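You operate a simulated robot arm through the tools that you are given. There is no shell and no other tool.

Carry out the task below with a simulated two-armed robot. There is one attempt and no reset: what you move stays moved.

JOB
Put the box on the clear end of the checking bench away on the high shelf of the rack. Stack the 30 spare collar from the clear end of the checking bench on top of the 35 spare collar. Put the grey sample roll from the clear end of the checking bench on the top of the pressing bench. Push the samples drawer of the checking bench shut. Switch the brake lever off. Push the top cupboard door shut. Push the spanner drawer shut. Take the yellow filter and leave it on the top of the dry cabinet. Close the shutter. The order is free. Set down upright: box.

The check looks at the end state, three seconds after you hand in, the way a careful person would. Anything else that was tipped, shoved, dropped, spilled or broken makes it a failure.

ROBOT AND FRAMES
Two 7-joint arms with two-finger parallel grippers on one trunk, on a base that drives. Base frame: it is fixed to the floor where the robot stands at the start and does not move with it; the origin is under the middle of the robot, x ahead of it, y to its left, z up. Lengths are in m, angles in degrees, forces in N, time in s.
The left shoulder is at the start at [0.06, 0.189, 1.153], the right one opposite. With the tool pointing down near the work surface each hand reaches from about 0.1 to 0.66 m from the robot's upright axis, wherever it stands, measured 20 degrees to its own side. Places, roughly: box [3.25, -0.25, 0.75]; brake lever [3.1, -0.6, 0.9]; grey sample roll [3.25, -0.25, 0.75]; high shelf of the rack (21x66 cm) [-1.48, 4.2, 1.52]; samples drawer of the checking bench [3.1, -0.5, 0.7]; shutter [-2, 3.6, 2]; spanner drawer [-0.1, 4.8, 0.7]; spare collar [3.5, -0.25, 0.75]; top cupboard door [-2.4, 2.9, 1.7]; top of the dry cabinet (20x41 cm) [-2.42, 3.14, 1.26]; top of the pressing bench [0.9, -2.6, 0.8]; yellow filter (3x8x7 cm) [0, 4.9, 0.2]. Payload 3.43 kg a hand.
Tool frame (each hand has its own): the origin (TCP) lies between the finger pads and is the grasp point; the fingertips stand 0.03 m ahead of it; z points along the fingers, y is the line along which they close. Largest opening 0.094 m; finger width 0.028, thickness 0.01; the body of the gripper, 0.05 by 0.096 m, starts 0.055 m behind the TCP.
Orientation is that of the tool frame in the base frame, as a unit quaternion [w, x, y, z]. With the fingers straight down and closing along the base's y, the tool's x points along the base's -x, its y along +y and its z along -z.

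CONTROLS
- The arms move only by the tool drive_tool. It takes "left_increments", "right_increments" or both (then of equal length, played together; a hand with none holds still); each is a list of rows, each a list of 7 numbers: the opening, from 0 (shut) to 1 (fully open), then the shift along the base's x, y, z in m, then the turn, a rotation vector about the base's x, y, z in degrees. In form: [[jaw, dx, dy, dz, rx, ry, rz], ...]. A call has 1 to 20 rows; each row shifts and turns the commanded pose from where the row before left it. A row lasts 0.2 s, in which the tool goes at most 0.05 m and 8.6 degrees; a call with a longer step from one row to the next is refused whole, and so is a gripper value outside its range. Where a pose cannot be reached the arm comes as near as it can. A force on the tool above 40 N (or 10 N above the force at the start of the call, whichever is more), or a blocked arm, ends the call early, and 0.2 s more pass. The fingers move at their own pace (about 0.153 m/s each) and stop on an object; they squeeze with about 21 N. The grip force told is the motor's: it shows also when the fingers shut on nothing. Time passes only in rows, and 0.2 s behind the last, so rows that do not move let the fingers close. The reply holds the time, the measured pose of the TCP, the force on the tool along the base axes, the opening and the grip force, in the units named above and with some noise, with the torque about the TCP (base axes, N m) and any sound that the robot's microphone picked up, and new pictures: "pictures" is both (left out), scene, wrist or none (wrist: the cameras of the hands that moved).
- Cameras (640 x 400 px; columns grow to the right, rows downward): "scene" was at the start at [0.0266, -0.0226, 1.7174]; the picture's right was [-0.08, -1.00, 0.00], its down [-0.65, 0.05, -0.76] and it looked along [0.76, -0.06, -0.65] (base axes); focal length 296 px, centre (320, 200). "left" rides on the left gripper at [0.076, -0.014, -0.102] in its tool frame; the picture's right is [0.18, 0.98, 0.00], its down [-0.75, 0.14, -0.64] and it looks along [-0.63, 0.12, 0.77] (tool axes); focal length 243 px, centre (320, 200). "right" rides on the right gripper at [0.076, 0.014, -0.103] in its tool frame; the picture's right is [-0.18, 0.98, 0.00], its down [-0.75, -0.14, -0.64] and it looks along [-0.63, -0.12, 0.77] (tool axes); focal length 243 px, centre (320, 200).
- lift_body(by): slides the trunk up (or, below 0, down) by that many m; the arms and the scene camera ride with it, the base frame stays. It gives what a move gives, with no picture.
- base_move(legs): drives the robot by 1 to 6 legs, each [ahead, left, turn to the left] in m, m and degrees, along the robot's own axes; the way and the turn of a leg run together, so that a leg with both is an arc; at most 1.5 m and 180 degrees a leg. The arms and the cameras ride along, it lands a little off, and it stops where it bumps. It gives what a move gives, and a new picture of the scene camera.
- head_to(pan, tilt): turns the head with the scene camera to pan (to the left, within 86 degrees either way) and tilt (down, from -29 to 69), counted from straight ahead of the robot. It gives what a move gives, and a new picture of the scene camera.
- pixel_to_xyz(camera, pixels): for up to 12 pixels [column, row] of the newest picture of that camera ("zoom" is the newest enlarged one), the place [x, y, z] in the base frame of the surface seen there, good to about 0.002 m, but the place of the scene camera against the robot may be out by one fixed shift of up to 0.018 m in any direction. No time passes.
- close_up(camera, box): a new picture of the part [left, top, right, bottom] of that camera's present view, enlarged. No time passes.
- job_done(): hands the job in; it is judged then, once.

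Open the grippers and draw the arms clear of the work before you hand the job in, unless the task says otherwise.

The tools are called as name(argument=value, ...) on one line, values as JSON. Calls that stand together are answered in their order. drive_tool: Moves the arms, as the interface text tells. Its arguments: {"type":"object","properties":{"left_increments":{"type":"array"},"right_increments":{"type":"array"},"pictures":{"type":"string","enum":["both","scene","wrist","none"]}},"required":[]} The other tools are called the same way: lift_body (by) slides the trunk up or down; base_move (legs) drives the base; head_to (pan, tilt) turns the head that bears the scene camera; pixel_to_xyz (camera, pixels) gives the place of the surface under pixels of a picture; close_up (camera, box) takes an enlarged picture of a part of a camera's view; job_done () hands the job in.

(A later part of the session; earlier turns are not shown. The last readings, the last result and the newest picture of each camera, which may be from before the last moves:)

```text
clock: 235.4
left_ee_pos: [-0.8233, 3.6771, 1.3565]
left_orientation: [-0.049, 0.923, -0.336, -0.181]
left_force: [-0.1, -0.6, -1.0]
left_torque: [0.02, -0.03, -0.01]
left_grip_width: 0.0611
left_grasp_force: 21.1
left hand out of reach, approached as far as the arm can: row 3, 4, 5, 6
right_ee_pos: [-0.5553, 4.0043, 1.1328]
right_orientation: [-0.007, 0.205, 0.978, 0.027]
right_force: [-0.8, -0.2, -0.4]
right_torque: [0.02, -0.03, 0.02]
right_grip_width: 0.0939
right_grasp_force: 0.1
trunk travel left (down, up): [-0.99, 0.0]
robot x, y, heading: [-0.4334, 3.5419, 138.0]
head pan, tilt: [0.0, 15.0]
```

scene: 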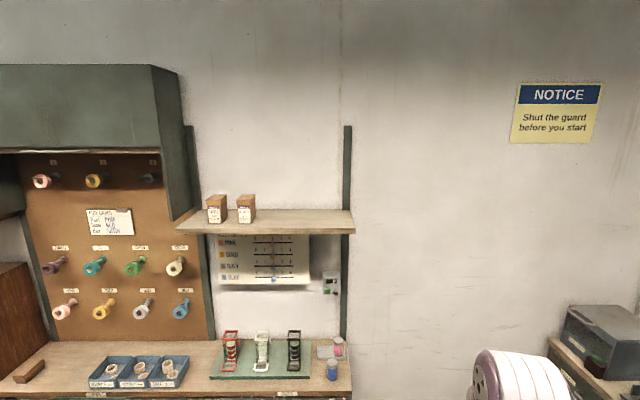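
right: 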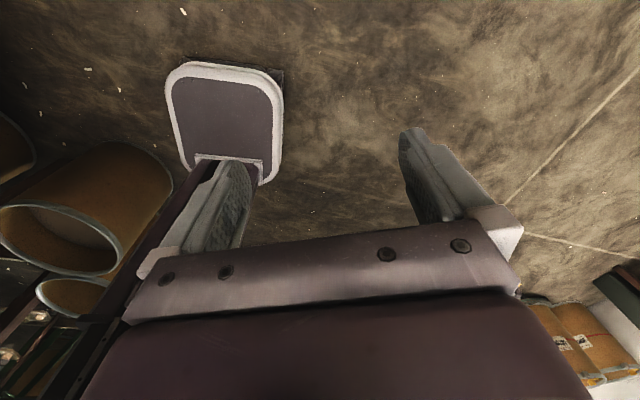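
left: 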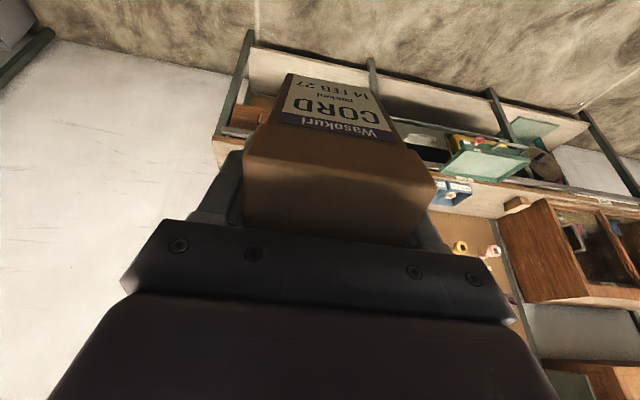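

The wrist can't tilt forward while the forearm hangs close to the body. I try extending outward (free space ahead) and raising to map what's reachable.

drive_tool(left_increments=[[0, -0.0223, 0.0201, 0.01, 0, 0, 0], [0, -0.0223, 0.0201, 0.01, 0, 0, 0], [0, -0.0223, 0.0201, 0.01, 0, 0, 0], [0, -0.0223, 0.0201, 0.01, 0, 0, 0], [0, -0.0223, 0.0201, 0.01, 0, 0, 0], [0, -0.0223, 0.0201, 0.01, 0, 0, 0], [0, 0, 0, 0.02, 0, 0, 0], [0, 0, 0, 0.02, 0, 0, 0], [0, 0, 0, 0.02, 0, 0, 0], [0, 0, 0, 0.02, 0, 0, 0], [0, 0, 0, 0, 0, 0, 0]], pictures="scene")

```text
clock: 237.8
left_ee_pos: [-0.9524, 3.7918, 1.4816]
left_orientation: [-0.048, 0.923, -0.335, -0.182]
left_force: [0.0, -0.8, -0.9]
left_torque: [0.01, 0.01, -0.02]
left_grip_width: 0.0615
left_grasp_force: 20.9
left hand out of reach, approached as far as the arm can: row 10
right_ee_pos: [-0.5552, 4.0044, 1.1335]
right_orientation: [-0.007, 0.205, 0.978, 0.026]
right_force: [-0.2, -0.9, 0.4]
right_torque: [-0.01, 0.04, 0.01]
right_grip_width: 0.0938
right_grasp_force: 0.0
trunk travel left (down, up): [-0.99, 0.0]
robot x, y, heading: [-0.4341, 3.5371, 138.1]
head pan, tilt: [0.0, 15.0]
```

scene: 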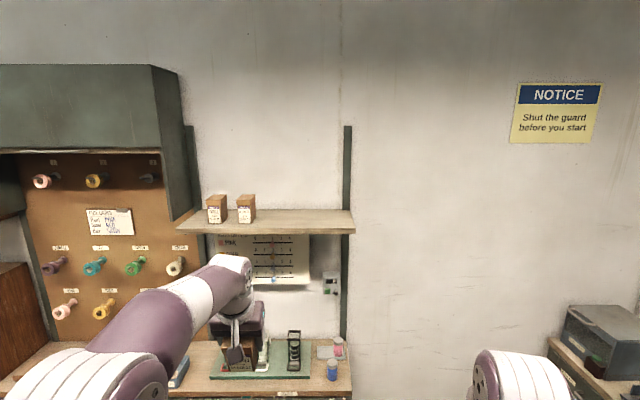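

At 0.556 m ahead it reached z 1.48 with 21° tilt. I tilt further forward here and raise again.

drive_tool(left_increments=[[0, 0, 0, -0.01, 5.0, 5.58, 0], [0, 0, 0, 0, 5.0, 5.58, 0], [0, 0, 0, 0, 5.0, 5.58, 0], [0, 0, 0, 0, 5.0, 5.58, 0], [0, 0, 0, 0.02, 0, 0, 0], [0, 0, 0, 0.02, 0, 0, 0], [0, 0, 0, 0.02, 0, 0, 0], [0, 0, 0, 0.02, 0, 0, 0], [0, 0, 0, 0.02, 0, 0, 0], [0, 0, 0, 0.02, 0, 0, 0], [0, 0, 0, 0.02, 0, 0, 0], [0, 0, 0, 0, 0, 0, 0]], pictures="scene")

```text
clock: 240.4
left_ee_pos: [-0.9531, 3.7912, 1.6104]
left_orientation: [-0.141, 0.849, -0.302, -0.41]
left_force: [0.0, -0.1, -1.2]
left_torque: [0.0, 0.04, -0.01]
left_grip_width: 0.0615
left_grasp_force: 20.8
right_ee_pos: [-0.5577, 4.004, 1.1314]
right_orientation: [-0.006, 0.205, 0.979, 0.025]
right_force: [0.3, 0.0, -0.2]
right_torque: [0.01, 0.03, 0.04]
right_grip_width: 0.094
right_grasp_force: 0.2
trunk travel left (down, up): [-0.99, 0.0]
robot x, y, heading: [-0.4398, 3.5438, 138.4]
head pan, tilt: [0.0, 15.0]
```

scene: 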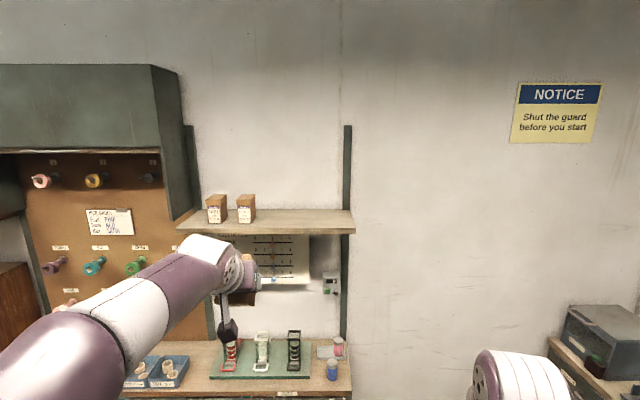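

With ~51° tilt it reaches z 1.61 fine. So I need to regrasp the box with a ~50° forward tilt. I look down at the worktop for a free spot.

head_to(pan=10, tilt=35)

close_up(camera="scene", box=[0, 150, 420, 400])

```text
clock: 241.2
left_ee_pos: [-0.9528, 3.7912, 1.6104]
left_orientation: [-0.141, 0.849, -0.301, -0.411]
left_force: [-0.3, 0.2, -1.8]
left_torque: [0.01, 0.01, 0.01]
left_grip_width: 0.0609
left_grasp_force: 20.4
right_ee_pos: [-0.5554, 4.0042, 1.132]
right_orientation: [-0.006, 0.206, 0.978, 0.025]
right_force: [0.4, 0.7, 0.1]
right_torque: [-0.04, 0.0, 0.0]
right_grip_width: 0.0941
right_grasp_force: 0.0
trunk travel left (down, up): [-0.99, 0.0]
robot x, y, heading: [-0.434, 3.5417, 138.1]
head pan, tilt: [10.0, 35.0]
```

scene: 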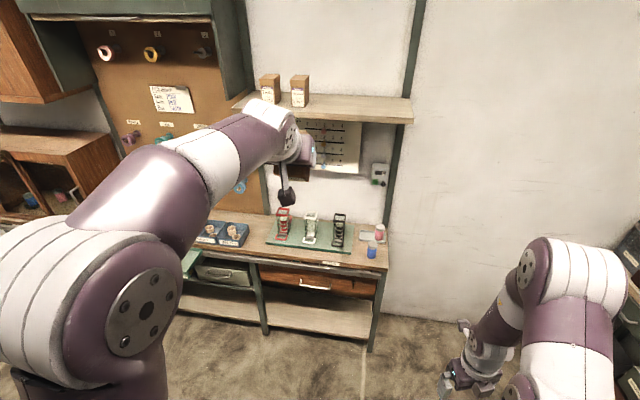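

```text
1.52 times, centred on (210, 275) of scene
```

zoom: 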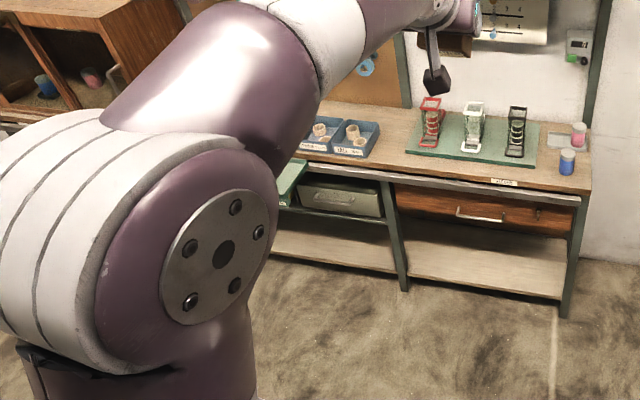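

I measure the worktop strip: front edge, green plate's front edge, tray's right side.

pixel_to_xyz(camera="zoom", pixels=[[415, 152], [535, 165], [400, 165], [540, 187], [395, 130], [378, 150], [392, 150], [470, 172], [500, 180], [408, 145], [560, 185], [575, 150]])

```text
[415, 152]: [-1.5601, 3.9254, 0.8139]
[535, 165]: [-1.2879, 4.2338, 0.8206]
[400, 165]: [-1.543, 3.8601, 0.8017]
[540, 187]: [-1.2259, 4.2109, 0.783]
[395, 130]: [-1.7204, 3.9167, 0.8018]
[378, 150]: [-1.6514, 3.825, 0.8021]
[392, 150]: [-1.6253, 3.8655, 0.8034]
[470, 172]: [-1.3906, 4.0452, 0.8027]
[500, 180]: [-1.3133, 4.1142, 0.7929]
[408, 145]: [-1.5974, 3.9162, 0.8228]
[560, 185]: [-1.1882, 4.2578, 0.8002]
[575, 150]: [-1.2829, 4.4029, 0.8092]
```

The strip is too narrow, but there's a wider free area left of the trays (s≈1.27–1.47). I bring the box back upright (tool down) first.

drive_tool(left_increments=[[0, 0, 0, -0.02, 0, 0, 0], [0, 0, 0, -0.02, 0, 0, 0], [0, 0, 0, -0.02, 0, 0, 0], [0, 0, 0, -0.02, 0, 0, 0], [0, 0, 0, -0.02, 0, 0, 0], [0, 0, 0, -0.02, 0, 0, 0], [0, 0, 0, -0.02, 0, 0, 0], [0, 0, 0, 0, -5.0, -5.58, 0], [0, 0, 0, 0, -5.0, -5.58, 0], [0, 0, 0, -0.01, -5.0, -5.58, 0], [0, 0, 0, -0.01, -5.0, -5.58, 0], [0, 0, 0, -0.02, -5.0, -5.58, 0], [0, 0, 0, -0.02, -5.0, -5.58, 0], [0, 0, 0, -0.02, -4.3, -4.8, 0], [0, 0, 0, -0.02, 0, 0, 0], [0, 0, 0, -0.02, 0, 0, 0], [0, 0, 0, -0.02, 0, 0, 0], [0, 0, 0, -0.02, 0, 0, 0], [0, 0, 0, 0, 0, 0, 0]])

```text
clock: 245.2
left_ee_pos: [-0.924, 3.7581, 1.2534]
left_orientation: [0.02, 0.938, -0.345, -0.01]
left_force: [-0.1, 0.1, -1.2]
left_torque: [0.0, 0.04, 0.01]
left_grip_width: 0.0614
left_grasp_force: 20.9
left hand out of reach, approached as far as the arm can: row 12, 13, 14
right_ee_pos: [-0.5566, 4.0036, 1.1337]
right_orientation: [-0.006, 0.205, 0.978, 0.026]
right_force: [-0.7, 0.4, -0.8]
right_torque: [0.03, -0.01, 0.0]
right_grip_width: 0.0942
right_grasp_force: 0.1
trunk travel left (down, up): [-0.99, 0.0]
robot x, y, heading: [-0.4333, 3.5422, 138.1]
head pan, tilt: [10.0, 35.0]
```

scene: 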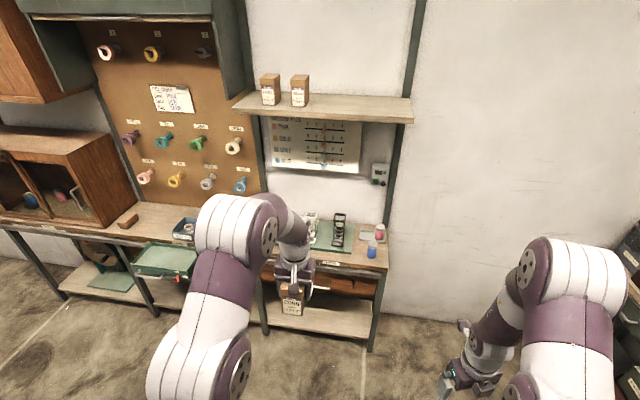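
left: 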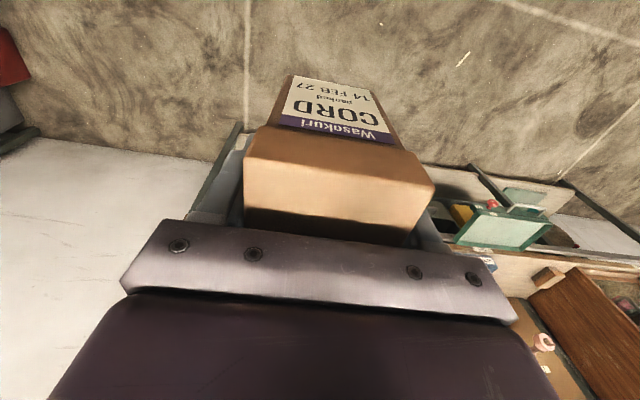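

I measure the free area left of the trays: block (127,222), wood (150,226), tray edge (175,232), bin (165,258).

close_up(camera="scene", box=[80, 180, 240, 300])

pixel_to_xyz(camera="scene", pixels=[[135, 222], [127, 228], [150, 225], [165, 230], [176, 235], [150, 238], [190, 247], [140, 270], [180, 275], [160, 250], [155, 210], [175, 215]])

```text
3.33 times, centred on (160, 240) of scene
```

zoom: 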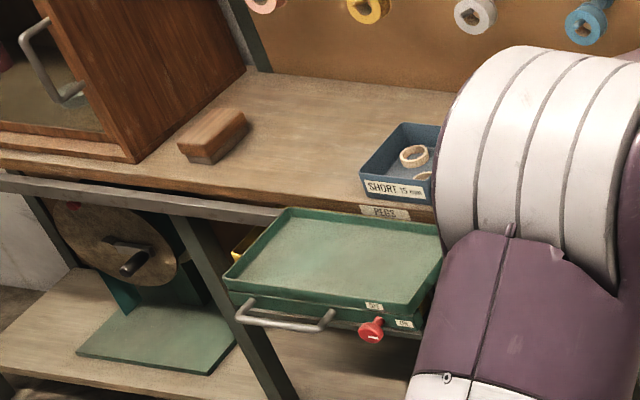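

```text
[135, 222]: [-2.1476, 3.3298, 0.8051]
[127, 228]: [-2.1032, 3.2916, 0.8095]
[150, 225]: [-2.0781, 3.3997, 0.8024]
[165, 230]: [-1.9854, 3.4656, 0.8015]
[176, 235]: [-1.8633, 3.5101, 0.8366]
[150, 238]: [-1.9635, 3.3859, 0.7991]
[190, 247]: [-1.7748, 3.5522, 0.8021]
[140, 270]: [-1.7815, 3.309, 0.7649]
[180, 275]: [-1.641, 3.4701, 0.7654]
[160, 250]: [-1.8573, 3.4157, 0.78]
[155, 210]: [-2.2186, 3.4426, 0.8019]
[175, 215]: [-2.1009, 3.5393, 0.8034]
```

The spot at s≈1.27, m≈3.74 (between wood block and trays) is free; the pull-out green tray sticks out to m≈3.5 at z 0.765. I drive left 0.97 m and ahead 0.5 m.

base_move(legs=[[0, 0.97, 0.8], [0.5, 0, 0]])

head_to(pan=10, tilt=45)

```text
clock: 252.9
left_ee_pos: [-1.9606, 3.3426, 1.2542]
left_orientation: [0.02, 0.941, -0.338, -0.009]
left_force: [0.8, 0.0, -2.5]
left_torque: [0.0, -0.01, -0.03]
left_grip_width: 0.0611
left_grasp_force: 19.9
right_ee_pos: [-1.5971, 3.5935, 1.134]
right_orientation: [-0.008, 0.198, 0.98, 0.026]
right_force: [-0.1, -0.2, -0.4]
right_torque: [0.0, 0.03, -0.01]
right_grip_width: 0.0942
right_grasp_force: 0.0
trunk travel left (down, up): [-0.99, 0.0]
robot x, y, heading: [-1.471, 3.1357, 138.8]
head pan, tilt: [10.0, 35.0]
```

scene: 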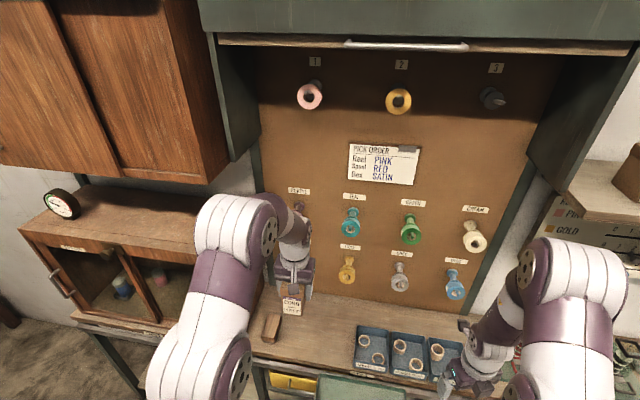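

```text
clock: 253.6
left_ee_pos: [-1.962, 3.3439, 1.2529]
left_orientation: [0.02, 0.94, -0.339, -0.009]
left_force: [0.1, -0.2, -1.8]
left_torque: [-0.02, -0.01, -0.01]
left_grip_width: 0.0612
left_grasp_force: 20.9
right_ee_pos: [-1.5975, 3.5948, 1.133]
right_orientation: [-0.006, 0.199, 0.98, 0.025]
right_force: [-0.5, -0.2, 0.7]
right_torque: [0.01, 0.0, -0.05]
right_grip_width: 0.0939
right_grasp_force: 0.1
trunk travel left (down, up): [-0.99, 0.0]
robot x, y, heading: [-1.4681, 3.1297, 139.0]
head pan, tilt: [10.0, 45.0]
```

scene: 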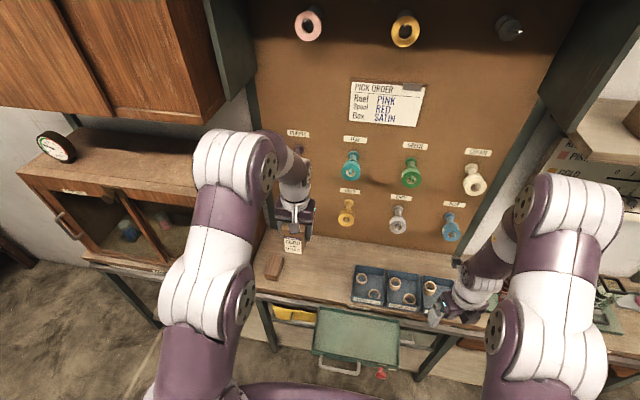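

Position is good. I place the hand over the spot, level the small tilt, and draw the right hand back a bit for the later trunk lowering.

drive_tool(left_increments=[[0, -0.0115, 0.0166, 0, 0.9, -0.87, 0], [0, -0.0115, 0.0166, 0, 0.9, -0.87, 0], [0, -0.0115, 0.0165, 0, 0, 0, 0], [0, -0.0113, 0.0165, 0, 0, 0, 0], [0, 0, 0, 0, 0, 0, 0]], right_increments=[[1, 0.0226, -0.0197, 0.01, 0, 0, 0], [1, 0.0226, -0.0197, 0.01, 0, 0, 0], [1, 0.0226, -0.0197, 0.01, 0, 0, 0], [1, 0.0226, -0.0197, 0.01, 0, 0, 0], [1, 0, 0, 0, 0, 0, 0]])

```text
clock: 254.8
left_ee_pos: [-2.0004, 3.4027, 1.2487]
left_orientation: [0.001, 0.941, -0.339, -0.001]
left_force: [0.6, 0.0, -1.3]
left_torque: [0.02, 0.01, -0.04]
left_grip_width: 0.0612
left_grasp_force: 20.5
left hand out of reach, approached as far as the arm can: row 4
right_ee_pos: [-1.5078, 3.5154, 1.1738]
right_orientation: [-0.007, 0.198, 0.98, 0.026]
right_force: [-0.3, 0.4, 0.1]
right_torque: [-0.01, -0.01, 0.01]
right_grip_width: 0.0938
right_grasp_force: 0.0
trunk travel left (down, up): [-0.99, 0.0]
robot x, y, heading: [-1.4688, 3.1355, 139.1]
head pan, tilt: [10.0, 45.0]
```

scene: 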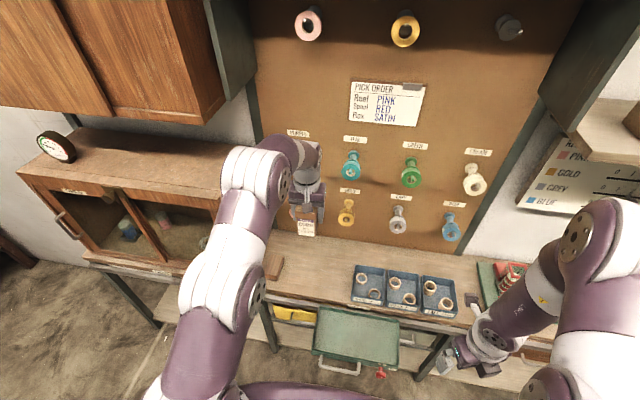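
right: 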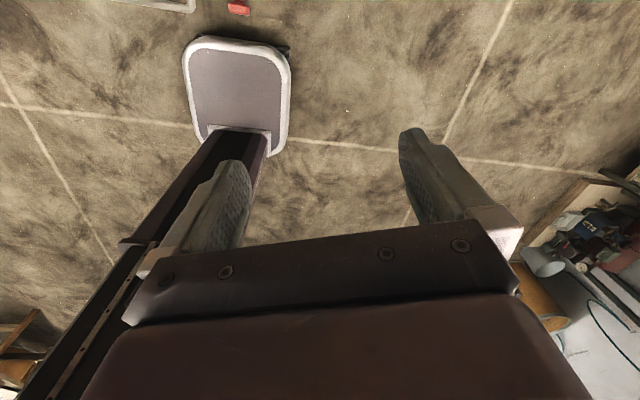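
left: 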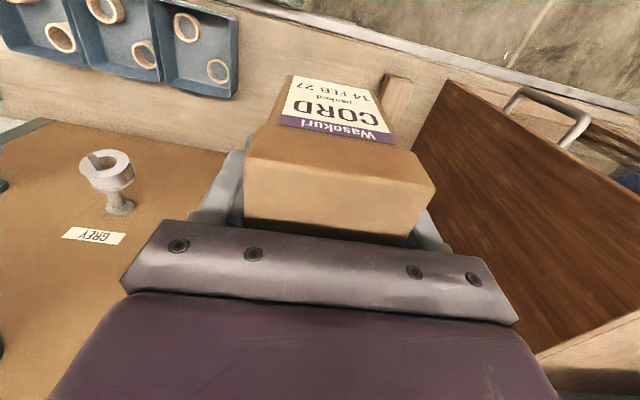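

I measure the surroundings with the left camera: the wood block (395,85), tray corner (236,95), worktop beside the box.

pixel_to_xyz(camera="left", pixels=[[383, 80], [395, 80], [400, 95], [236, 95], [238, 40], [260, 90], [262, 60], [410, 80], [255, 120], [340, 45], [380, 60], [120, 205]])

```text
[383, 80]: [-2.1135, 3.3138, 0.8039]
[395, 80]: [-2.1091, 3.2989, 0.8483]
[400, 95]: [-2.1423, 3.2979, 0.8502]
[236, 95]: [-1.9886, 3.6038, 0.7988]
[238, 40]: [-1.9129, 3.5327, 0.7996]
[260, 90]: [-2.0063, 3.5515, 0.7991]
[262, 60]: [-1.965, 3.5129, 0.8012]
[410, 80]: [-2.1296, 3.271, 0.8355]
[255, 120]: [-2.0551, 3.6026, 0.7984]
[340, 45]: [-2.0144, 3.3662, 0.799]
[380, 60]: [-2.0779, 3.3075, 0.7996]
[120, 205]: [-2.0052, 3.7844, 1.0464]
```

Spot is clear (block ends s=1.11, trays start s≈1.42; worktop z≈0.80). I lower the trunk by 0.37 to bring the box just above the worktop.

lift_body(by=-0.37)

drive_tool(left_increments=[[0, 0, 0, -0.006, 0, 0, 0], [0, 0, 0, -0.006, 0, 0, 0], [0, 0, 0, -0.004, 0, 0, 0], [0, 0, 0, 0, 0, 0, 0]])

```text
clock: 258.4
left_ee_pos: [-2.0001, 3.4038, 0.8786]
left_orientation: [0.0, 0.941, -0.338, 0.0]
left_force: [-0.7, 1.5, -1.5]
left_torque: [-0.02, 0.0, 0.01]
left_grip_width: 0.0612
left_grasp_force: 21.6
right_ee_pos: [-1.5079, 3.5158, 0.8036]
right_orientation: [-0.006, 0.199, 0.98, 0.024]
right_force: [0.8, 0.7, 1.3]
right_torque: [-0.04, -0.04, -0.01]
right_grip_width: 0.0941
right_grasp_force: 0.0
trunk travel left (down, up): [-0.62, 0.37]
robot x, y, heading: [-1.4687, 3.1349, 139.0]
head pan, tilt: [10.0, 45.0]
```

```text
clock: 259.4
left_ee_pos: [-2.0007, 3.4036, 0.8616]
left_orientation: [-0.001, 0.941, -0.338, 0.0]
left_force: [0.1, -0.1, -1.8]
left_torque: [0.02, 0.0, -0.01]
left_grip_width: 0.0611
left_grasp_force: 20.6
right_ee_pos: [-1.5091, 3.5148, 0.8036]
right_orientation: [-0.006, 0.198, 0.98, 0.026]
right_force: [0.0, -0.4, 0.3]
right_torque: [0.0, 0.0, 0.04]
right_grip_width: 0.0939
right_grasp_force: 0.0
trunk travel left (down, up): [-0.62, 0.37]
robot x, y, heading: [-1.4677, 3.1335, 139.1]
head pan, tilt: [10.0, 45.0]
```

scene: 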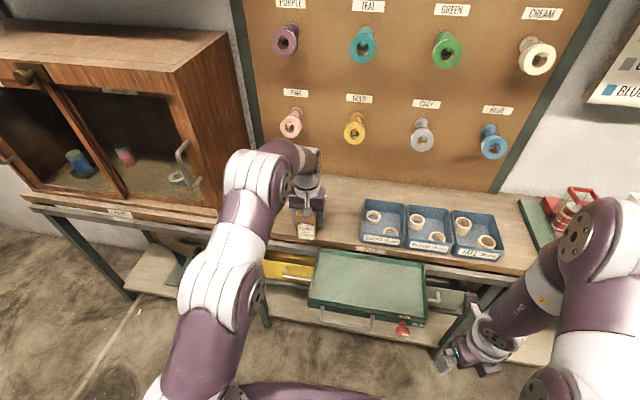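
left: 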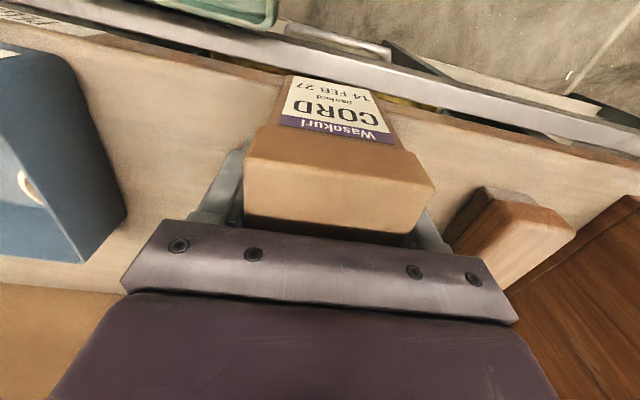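

drive_tool(left_increments=[[0, 0, 0, -0.004, 0, 0, 0], [0, 0, 0, -0.003, 0, 0, 0], [0, 0, 0, 0, 0, 0, 0]], pictures="none")

```text
clock: 260.2
left_ee_pos: [-2.0012, 3.4033, 0.8557]
left_orientation: [-0.001, 0.941, -0.338, -0.002]
left_force: [-1.1, 0.7, 8.8]
left_torque: [0.03, -0.21, 0.04]
left_grip_width: 0.0613
left_grasp_force: 20.9
right_ee_pos: [-1.5073, 3.5148, 0.8034]
right_orientation: [-0.007, 0.198, 0.98, 0.026]
right_force: [0.2, 0.3, -0.5]
right_torque: [-0.05, 0.01, 0.0]
right_grip_width: 0.0939
right_grasp_force: 0.1
trunk travel left (down, up): [-0.62, 0.37]
robot x, y, heading: [-1.4698, 3.1342, 138.8]
head pan, tilt: [10.0, 45.0]
```

The box rests on the worktop (8.8 N). I open and rise 14 cm.

drive_tool(left_increments=[[0.8, 0, 0, 0.001, 0, 0, 0], [1, 0, 0, 0, 0, 0, 0], [1, 0, 0, 0.01, 0, 0, 0], [1, 0, 0, 0.03, 0, 0, 0], [1, 0, 0, 0.04, 0, 0, 0], [1, 0, 0, 0.04, 0, 0, 0], [1, 0, 0, 0.02, 0, 0, 0], [1, 0, 0, 0, 0, 0, 0]])

```text
clock: 262.0
left_ee_pos: [-1.9645, 3.3679, 0.9444]
left_orientation: [-0.001, 0.941, -0.338, 0.0]
left_force: [-0.4, -1.0, -1.1]
left_torque: [0.02, -0.01, 0.01]
left_grip_width: 0.0939
left_grasp_force: 0.1
left hand out of reach, approached as far as the arm can: row 4, 5, 6, 7
right_ee_pos: [-1.5077, 3.5162, 0.8037]
right_orientation: [-0.007, 0.198, 0.98, 0.025]
right_force: [0.3, 0.5, -0.4]
right_torque: [-0.02, 0.02, 0.03]
right_grip_width: 0.094
right_grasp_force: 0.0
trunk travel left (down, up): [-0.62, 0.37]
robot x, y, heading: [-1.4706, 3.135, 138.9]
head pan, tilt: [10.0, 45.0]
```

scene: 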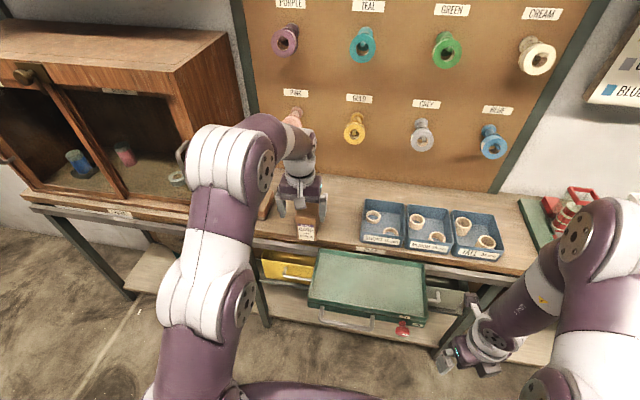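
left: 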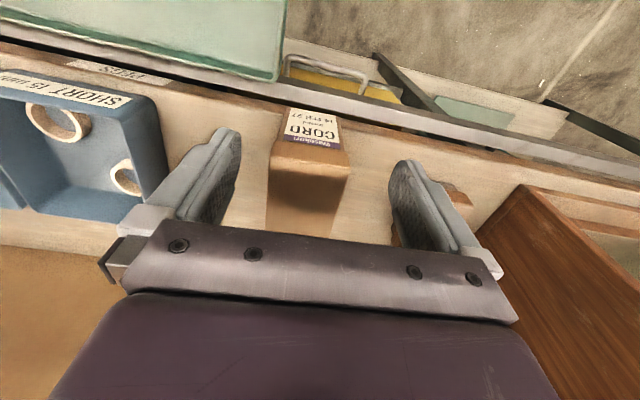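

The hand rose but drifted toward the robot (reach limit); it is just above the box. I draw it back and up, away from the box.

drive_tool(left_increments=[[1, 0.011, -0.0098, 0.015, 0, 0, 0], [1, 0.0226, -0.0197, 0.015, 0, 0, 0], [1, 0.0226, -0.0197, 0.01, 0, 0, 0], [1, 0.0226, -0.0197, 0.01, 0, 0, 0], [1, 0.0226, -0.0197, 0, 0, 0, 0], [1, 0, 0, 0, 0, 0, 0]])

```text
clock: 263.4
left_ee_pos: [-1.8643, 3.2761, 0.9932]
left_orientation: [0.001, 0.941, -0.338, 0.0]
left_force: [0.5, -0.7, 0.3]
left_torque: [0.0, 0.0, -0.03]
left_grip_width: 0.0939
left_grasp_force: 0.1
right_ee_pos: [-1.5085, 3.5148, 0.8032]
right_orientation: [-0.007, 0.197, 0.98, 0.024]
right_force: [-0.6, 0.0, 0.9]
right_torque: [0.0, -0.01, -0.01]
right_grip_width: 0.0938
right_grasp_force: 0.1
trunk travel left (down, up): [-0.62, 0.37]
robot x, y, heading: [-1.4695, 3.135, 138.8]
head pan, tilt: [10.0, 45.0]
```

scene: 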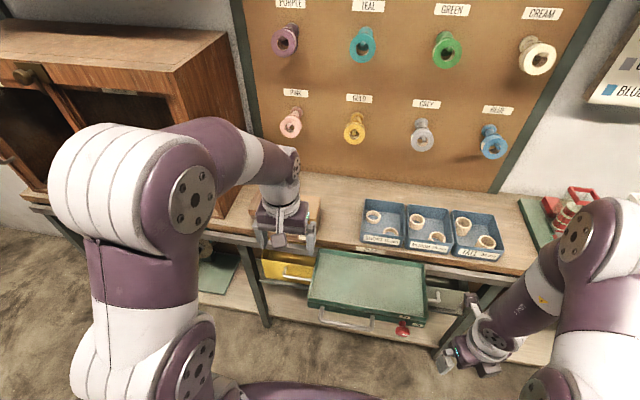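
left: 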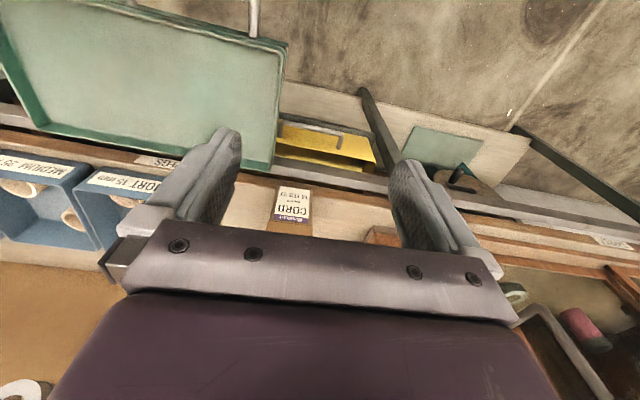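

I back the base off 0.35 m, lower the trunk 0.29 m, and then set up the 50° tilted grasp pose in free space.

base_move(legs=[[-0.35, 0, 0]])

lift_body(by=-0.29)

drive_tool(left_increments=[[1, -0.0301, 0.0263, 0.025, 0, 0, 0], [1, -0.0301, 0.0263, 0.025, 0, 0, 0], [1, -0.0301, 0.0263, 0.025, 0, 0, 0], [1, -0.0301, 0.0263, 0.025, 0, 0, 0], [1, 0, 0, 0.025, 4.94, 5.64, 0], [1, 0, 0, 0.025, 4.94, 5.64, 0], [1, 0, 0, 0.025, 4.94, 5.64, 0], [1, 0, 0, 0, 4.94, 5.64, 0], [1, 0, 0, 0, 4.94, 5.64, 0], [1, 0, 0, 0, 4.94, 5.64, 0], [1, 0, 0, 0, 3.3, 3.76, 0], [1, 0, 0, 0, 0, 0, 0]])

```text
clock: 265.7
left_ee_pos: [-1.5985, 3.0472, 0.994]
left_orientation: [0.0, 0.94, -0.341, 0.0]
left_force: [0.1, -0.4, 0.1]
left_torque: [0.03, 0.0, -0.01]
left_grip_width: 0.0938
left_grasp_force: 0.0
right_ee_pos: [-1.2432, 3.2839, 0.8029]
right_orientation: [-0.007, 0.2, 0.979, 0.025]
right_force: [-0.3, -0.6, -0.2]
right_torque: [0.03, 0.01, 0.03]
right_grip_width: 0.094
right_grasp_force: 0.0
trunk travel left (down, up): [-0.62, 0.37]
robot x, y, heading: [-1.2046, 2.9029, 138.4]
head pan, tilt: [10.0, 45.0]
```

scene: 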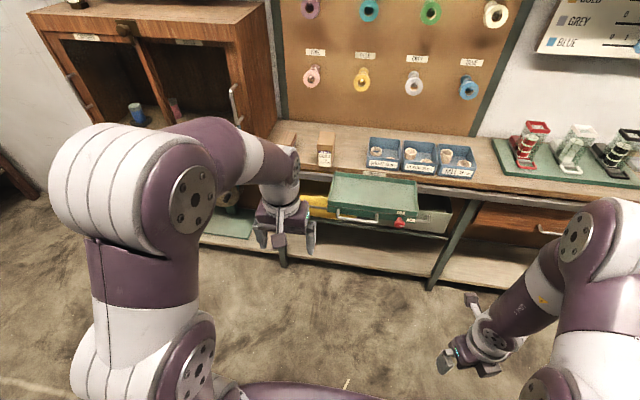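

```text
clock: 268.6
left_ee_pos: [-1.5985, 3.0471, 0.7028]
left_orientation: [-0.001, 0.94, -0.342, -0.001]
left_force: [-0.4, 0.3, 0.1]
left_torque: [0.0, 0.0, 0.05]
left_grip_width: 0.0938
left_grasp_force: 0.2
right_ee_pos: [-1.244, 3.2846, 0.5142]
right_orientation: [-0.006, 0.2, 0.979, 0.026]
right_force: [-0.3, 0.0, 0.7]
right_torque: [-0.01, 0.05, 0.03]
right_grip_width: 0.0942
right_grasp_force: 0.1
trunk travel left (down, up): [-0.33, 0.66]
robot x, y, heading: [-1.2063, 2.9028, 138.3]
head pan, tilt: [10.0, 45.0]
```

```text
clock: 271.2
left_ee_pos: [-1.6656, 3.0964, 0.7724]
left_orientation: [-0.147, 0.857, -0.31, -0.385]
left_force: [-0.2, -0.5, -0.3]
left_torque: [-0.02, -0.01, 0.0]
left_grip_width: 0.0941
left_grasp_force: 0.0
left hand out of reach, approached as far as the arm can: row 1, 2, 3, 4
right_ee_pos: [-1.2437, 3.2846, 0.5134]
right_orientation: [-0.007, 0.201, 0.979, 0.025]
right_force: [0.8, -0.1, 0.1]
right_torque: [0.04, -0.01, 0.02]
right_grip_width: 0.0942
right_grasp_force: 0.1
trunk travel left (down, up): [-0.33, 0.66]
robot x, y, heading: [-1.2064, 2.9016, 138.7]
head pan, tilt: [10.0, 45.0]
```

scene: 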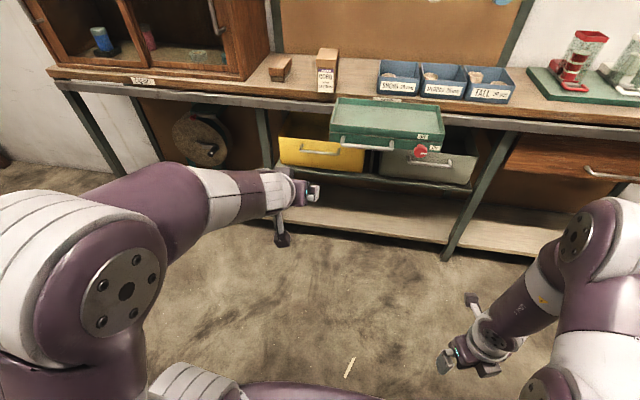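
left: 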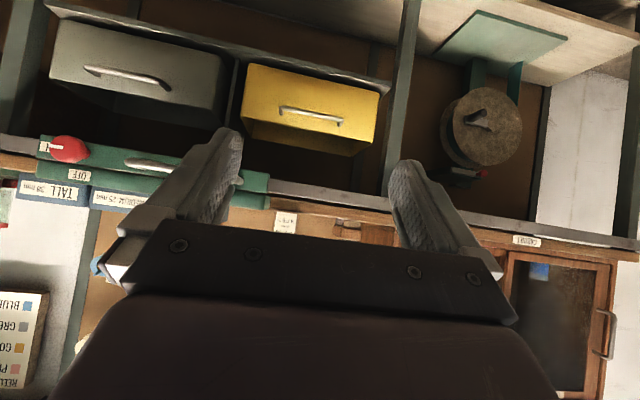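

The hand is tilted ~49° with heading 139°. I raise the trunk 0.086 so TCP z≈0.858 and re-measure the box with the wrist camera.

lift_body(by=0.086)

base_move(legs=[[0.25, 0, 0]])

drive_tool(left_increments=[[1, 0, 0, 0, 0, 0, 0]], pictures="wrist")

```text
clock: 272.4
left_ee_pos: [-1.6665, 3.0984, 0.8564]
left_orientation: [-0.147, 0.858, -0.31, -0.383]
left_force: [0.3, -0.4, 0.3]
left_torque: [-0.02, -0.01, 0.0]
left_grip_width: 0.094
left_grasp_force: 0.1
right_ee_pos: [-1.2425, 3.2846, 0.5992]
right_orientation: [-0.006, 0.201, 0.979, 0.025]
right_force: [-0.8, 0.7, -0.2]
right_torque: [0.03, -0.02, 0.0]
right_grip_width: 0.0942
right_grasp_force: 0.1
trunk travel left (down, up): [-0.416, 0.574]
robot x, y, heading: [-1.2062, 2.9025, 138.5]
head pan, tilt: [10.0, 45.0]
```

```text
clock: 274.2
left_ee_pos: [-1.8539, 3.2616, 0.8586]
left_orientation: [-0.147, 0.858, -0.309, -0.384]
left_force: [0.7, 0.3, 0.1]
left_torque: [-0.02, 0.02, -0.03]
left_grip_width: 0.094
left_grasp_force: 0.0
right_ee_pos: [-1.4311, 3.4491, 0.5988]
right_orientation: [-0.006, 0.2, 0.979, 0.025]
right_force: [0.3, -0.5, 0.1]
right_torque: [0.0, -0.01, -0.01]
right_grip_width: 0.0938
right_grasp_force: 0.0
trunk travel left (down, up): [-0.416, 0.574]
robot x, y, heading: [-1.3911, 3.066, 138.7]
head pan, tilt: [10.0, 45.0]
```

scene: 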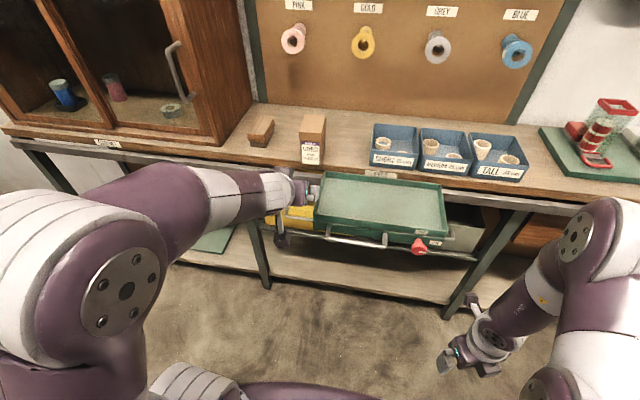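

```text
clock: 274.6
left_ee_pos: [-1.853, 3.2619, 0.859]
left_orientation: [-0.147, 0.858, -0.309, -0.383]
left_force: [1.1, -0.3, 0.1]
left_torque: [0.0, 0.0, -0.01]
left_grip_width: 0.094
left_grasp_force: 0.1
right_ee_pos: [-1.4311, 3.4497, 0.5994]
right_orientation: [-0.006, 0.199, 0.98, 0.026]
right_force: [-0.3, -0.5, -0.3]
right_torque: [0.01, 0.02, 0.03]
right_grip_width: 0.0939
right_grasp_force: 0.0
trunk travel left (down, up): [-0.416, 0.574]
robot x, y, heading: [-1.3931, 3.0716, 138.7]
head pan, tilt: [10.0, 45.0]
```

left: 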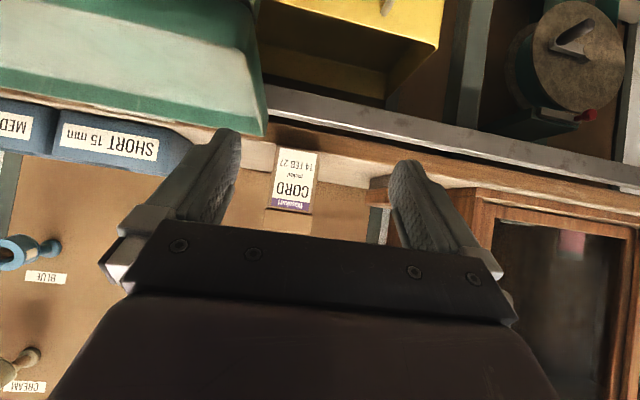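

I measure the box front (label corners px (279,150),(318,153),(270,203),(311,212)).

pixel_to_xyz(camera="left", pixels=[[280, 152], [316, 156], [272, 203], [308, 210], [295, 180], [266, 225], [314, 233], [275, 150], [320, 155], [255, 150], [345, 165], [262, 120]])

```text
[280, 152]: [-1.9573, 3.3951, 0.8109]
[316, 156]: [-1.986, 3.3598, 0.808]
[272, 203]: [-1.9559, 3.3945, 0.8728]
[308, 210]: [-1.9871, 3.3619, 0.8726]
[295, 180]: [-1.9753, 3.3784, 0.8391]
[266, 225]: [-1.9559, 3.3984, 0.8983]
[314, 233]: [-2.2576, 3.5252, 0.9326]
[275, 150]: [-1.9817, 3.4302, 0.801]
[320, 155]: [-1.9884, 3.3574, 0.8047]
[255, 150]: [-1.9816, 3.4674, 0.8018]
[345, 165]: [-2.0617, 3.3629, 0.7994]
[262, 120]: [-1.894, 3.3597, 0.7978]
```

I check the green tray's handle/knob position (scene px (360,241),(418,247)) against my trunk before advancing.

pixel_to_xyz(camera="scene", pixels=[[330, 236], [360, 241], [385, 240], [418, 247], [322, 225], [440, 243], [250, 385], [200, 375], [180, 370], [290, 390]])

```text
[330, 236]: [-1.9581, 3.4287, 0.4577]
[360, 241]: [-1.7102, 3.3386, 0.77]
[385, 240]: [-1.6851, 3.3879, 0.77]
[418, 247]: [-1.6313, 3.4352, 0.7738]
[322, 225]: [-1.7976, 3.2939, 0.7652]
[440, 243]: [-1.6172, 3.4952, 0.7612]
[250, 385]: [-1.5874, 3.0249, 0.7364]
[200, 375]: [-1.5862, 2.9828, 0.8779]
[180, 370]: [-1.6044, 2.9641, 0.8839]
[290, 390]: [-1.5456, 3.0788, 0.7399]
```

Trunk front will stay ~12 cm short of the tray handle. I advance 0.17 m and 1 cm right.

base_move(legs=[[0.17, -0.01, 0]])

drive_tool(left_increments=[[1, 0, 0, 0, 0, 0, 0]], pictures="wrist")

```text
clock: 276.1
left_ee_pos: [-1.9764, 3.3821, 0.8578]
left_orientation: [-0.146, 0.858, -0.308, -0.385]
left_force: [-0.3, 0.0, 0.1]
left_torque: [0.02, -0.02, 0.0]
left_grip_width: 0.0941
left_grasp_force: 0.0
right_ee_pos: [-1.5542, 3.5696, 0.5987]
right_orientation: [-0.007, 0.199, 0.98, 0.025]
right_force: [-0.1, -0.7, 0.1]
right_torque: [-0.02, -0.02, 0.02]
right_grip_width: 0.0937
right_grasp_force: 0.0
trunk travel left (down, up): [-0.416, 0.574]
robot x, y, heading: [-1.5105, 3.188, 138.8]
head pan, tilt: [10.0, 45.0]
```

scene: 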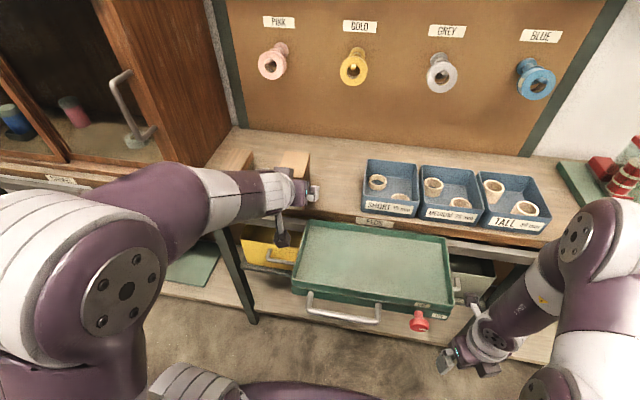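

```text
clock: 276.5
left_ee_pos: [-1.9747, 3.3817, 0.857]
left_orientation: [-0.145, 0.858, -0.309, -0.384]
left_force: [0.0, -0.1, -0.4]
left_torque: [0.02, -0.02, 0.01]
left_grip_width: 0.0945
left_grasp_force: 0.0
right_ee_pos: [-1.5537, 3.5696, 0.5994]
right_orientation: [-0.007, 0.198, 0.98, 0.025]
right_force: [0.2, 0.6, 0.3]
right_torque: [0.02, 0.03, 0.03]
right_grip_width: 0.094
right_grasp_force: 0.1
trunk travel left (down, up): [-0.416, 0.574]
robot x, y, heading: [-1.5127, 3.1902, 138.8]
head pan, tilt: [10.0, 45.0]
```

left: 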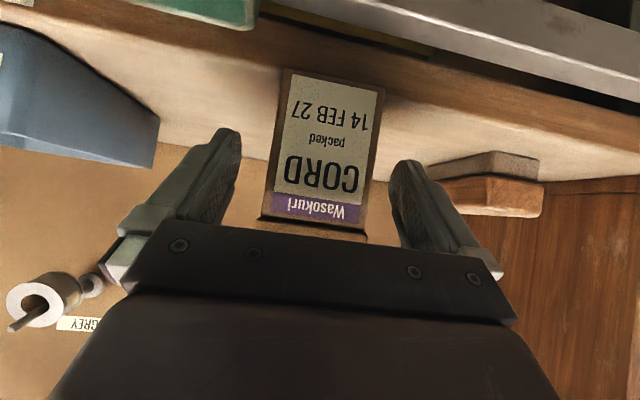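

The box is between the fingers, centred. I move the hand 2.4 cm forward and close.

drive_tool(left_increments=[[1, -0.006, 0.0052, 0, 0, 0, 0], [1, -0.006, 0.0052, 0, 0, 0, 0], [1, -0.006, 0.0052, 0, 0, 0, 0], [1, 0, 0, 0, 0, 0, 0], [0, 0, 0, 0, 0, 0, 0], [0, 0, 0, 0, 0, 0, 0], [0, 0, 0, 0, 0, 0, 0]])

```text
clock: 278.1
left_ee_pos: [-1.9938, 3.3969, 0.858]
left_orientation: [-0.147, 0.858, -0.309, -0.384]
left_force: [-1.2, -1.2, 2.4]
left_torque: [-0.02, 0.26, 0.03]
left_grip_width: 0.0614
left_grasp_force: 21.1
right_ee_pos: [-1.5531, 3.5699, 0.6001]
right_orientation: [-0.006, 0.199, 0.98, 0.026]
right_force: [-0.6, 0.6, -0.1]
right_torque: [0.0, 0.0, -0.01]
right_grip_width: 0.094
right_grasp_force: 0.1
trunk travel left (down, up): [-0.416, 0.574]
robot x, y, heading: [-1.5106, 3.1868, 138.7]
head pan, tilt: [10.0, 45.0]
```

scene: 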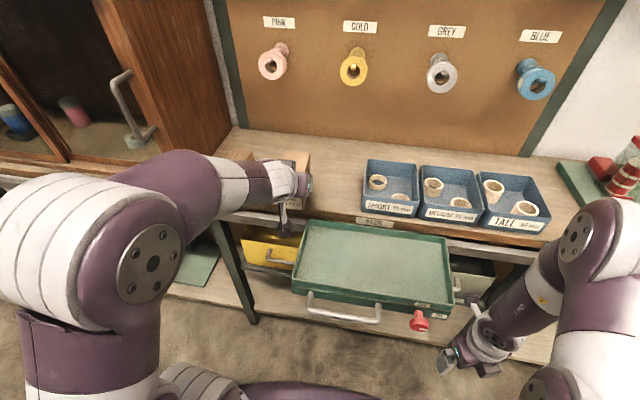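
left: 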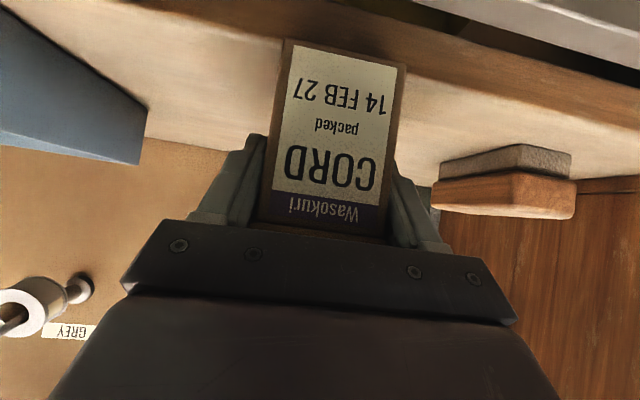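

Gripped (61 mm). I lift 2 cm slowly with the arm, then check the grip.

drive_tool(left_increments=[[0, 0, 0, 0.004, 0, 0, 0], [0, 0, 0, 0.006, 0, 0, 0], [0, 0, 0, 0.01, 0, 0, 0], [0, 0, 0, 0.01, 0, 0, 0], [0, 0, 0, 0, 0, 0, 0]], pictures="wrist")

```text
clock: 279.3
left_ee_pos: [-1.9941, 3.3968, 0.8877]
left_orientation: [-0.146, 0.858, -0.309, -0.384]
left_force: [0.2, -0.4, -2.0]
left_torque: [-0.04, -0.04, 0.01]
left_grip_width: 0.0612
left_grasp_force: 21.0
right_ee_pos: [-1.5541, 3.5695, 0.5986]
right_orientation: [-0.007, 0.199, 0.98, 0.026]
right_force: [-0.5, 0.1, 0.2]
right_torque: [0.02, 0.0, 0.02]
right_grip_width: 0.0939
right_grasp_force: 0.0
trunk travel left (down, up): [-0.416, 0.574]
robot x, y, heading: [-1.514, 3.1896, 138.7]
head pan, tilt: [10.0, 45.0]
```

left: 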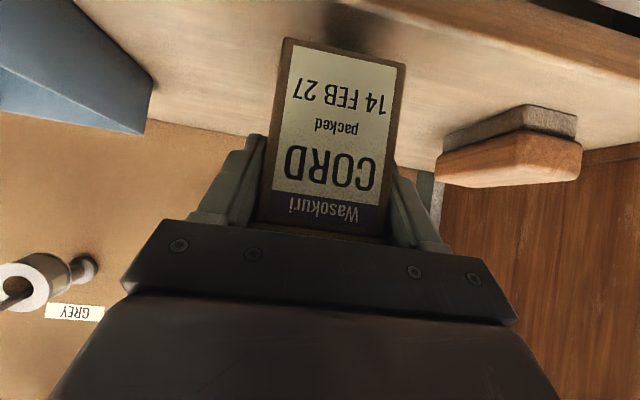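

Held. I back off 0.35 m, raise the trunk fully, and then lift the arm to z≈1.62.

base_move(legs=[[-0.4, 0, 0]])

lift_body(by=0.574)

drive_tool(left_increments=[[0, -0.01, 0.0088, 0.01, 0, 0, 0], [0, -0.0113, 0.0098, 0.015, 0, 0, 0], [0, -0.0113, 0.0098, 0.015, 0, 0, 0], [0, -0.0113, 0.0098, 0.02, 0, 0, 0], [0, 0, 0, 0.02, 0, 0, 0], [0, 0, 0, 0.02, 0, 0, 0], [0, 0, 0, 0.02, 0, 0, 0], [0, 0, 0, 0.02, 0, 0, 0], [0, 0, 0, 0.015, 0, 0, 0], [0, 0, 0, 0, 0, 0, 0]])

```text
clock: 281.8
left_ee_pos: [-1.6941, 3.1371, 0.8878]
left_orientation: [-0.149, 0.856, -0.312, -0.384]
left_force: [-0.1, -0.2, -0.8]
left_torque: [-0.04, -0.01, 0.01]
left_grip_width: 0.0614
left_grasp_force: 21.0
right_ee_pos: [-1.2524, 3.3065, 0.6004]
right_orientation: [-0.008, 0.202, 0.979, 0.025]
right_force: [-0.6, -0.1, 0.1]
right_torque: [-0.01, -0.03, 0.04]
right_grip_width: 0.094
right_grasp_force: 0.0
trunk travel left (down, up): [-0.416, 0.574]
robot x, y, heading: [-1.215, 2.9243, 138.3]
head pan, tilt: [10.0, 45.0]
```

scene: 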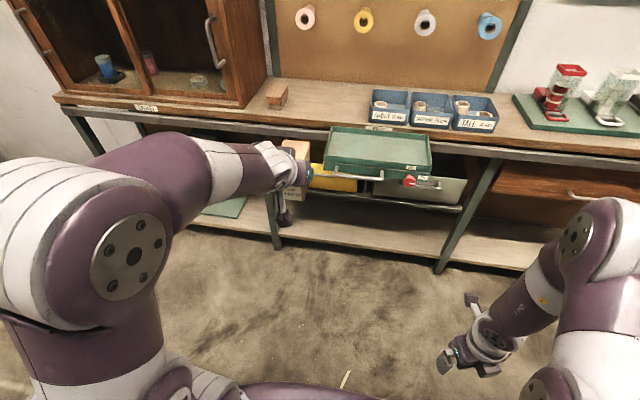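

```text
refused: 0.574 is not a number from -0.4 to 0.4
```

```text
clock: 284.0
left_ee_pos: [-1.7391, 3.178, 1.0427]
left_orientation: [-0.147, 0.857, -0.311, -0.384]
left_force: [1.4, -0.2, -1.4]
left_torque: [-0.03, -0.02, 0.01]
left_grip_width: 0.0612
left_grasp_force: 21.1
right_ee_pos: [-1.253, 3.3073, 0.5987]
right_orientation: [-0.006, 0.202, 0.979, 0.025]
right_force: [0.7, -0.3, -0.4]
right_torque: [0.0, 0.01, 0.05]
right_grip_width: 0.094
right_grasp_force: 0.1
trunk travel left (down, up): [-0.416, 0.574]
robot x, y, heading: [-1.2161, 2.9264, 138.3]
head pan, tilt: [10.0, 45.0]
```

scene: 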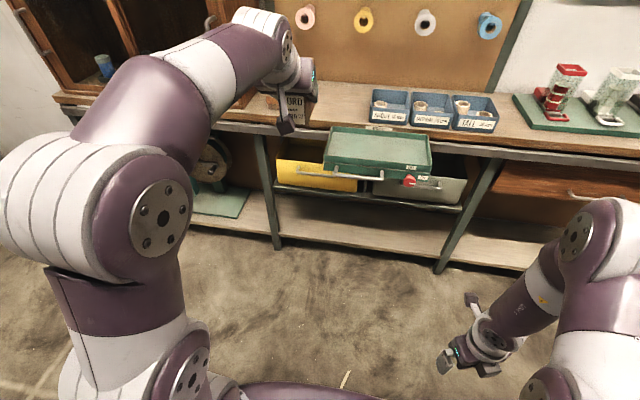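
left: 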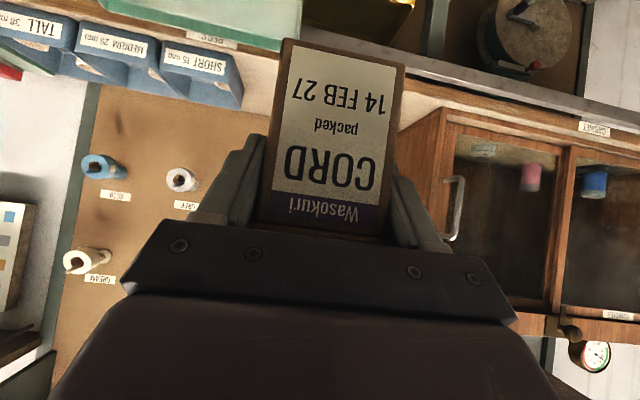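

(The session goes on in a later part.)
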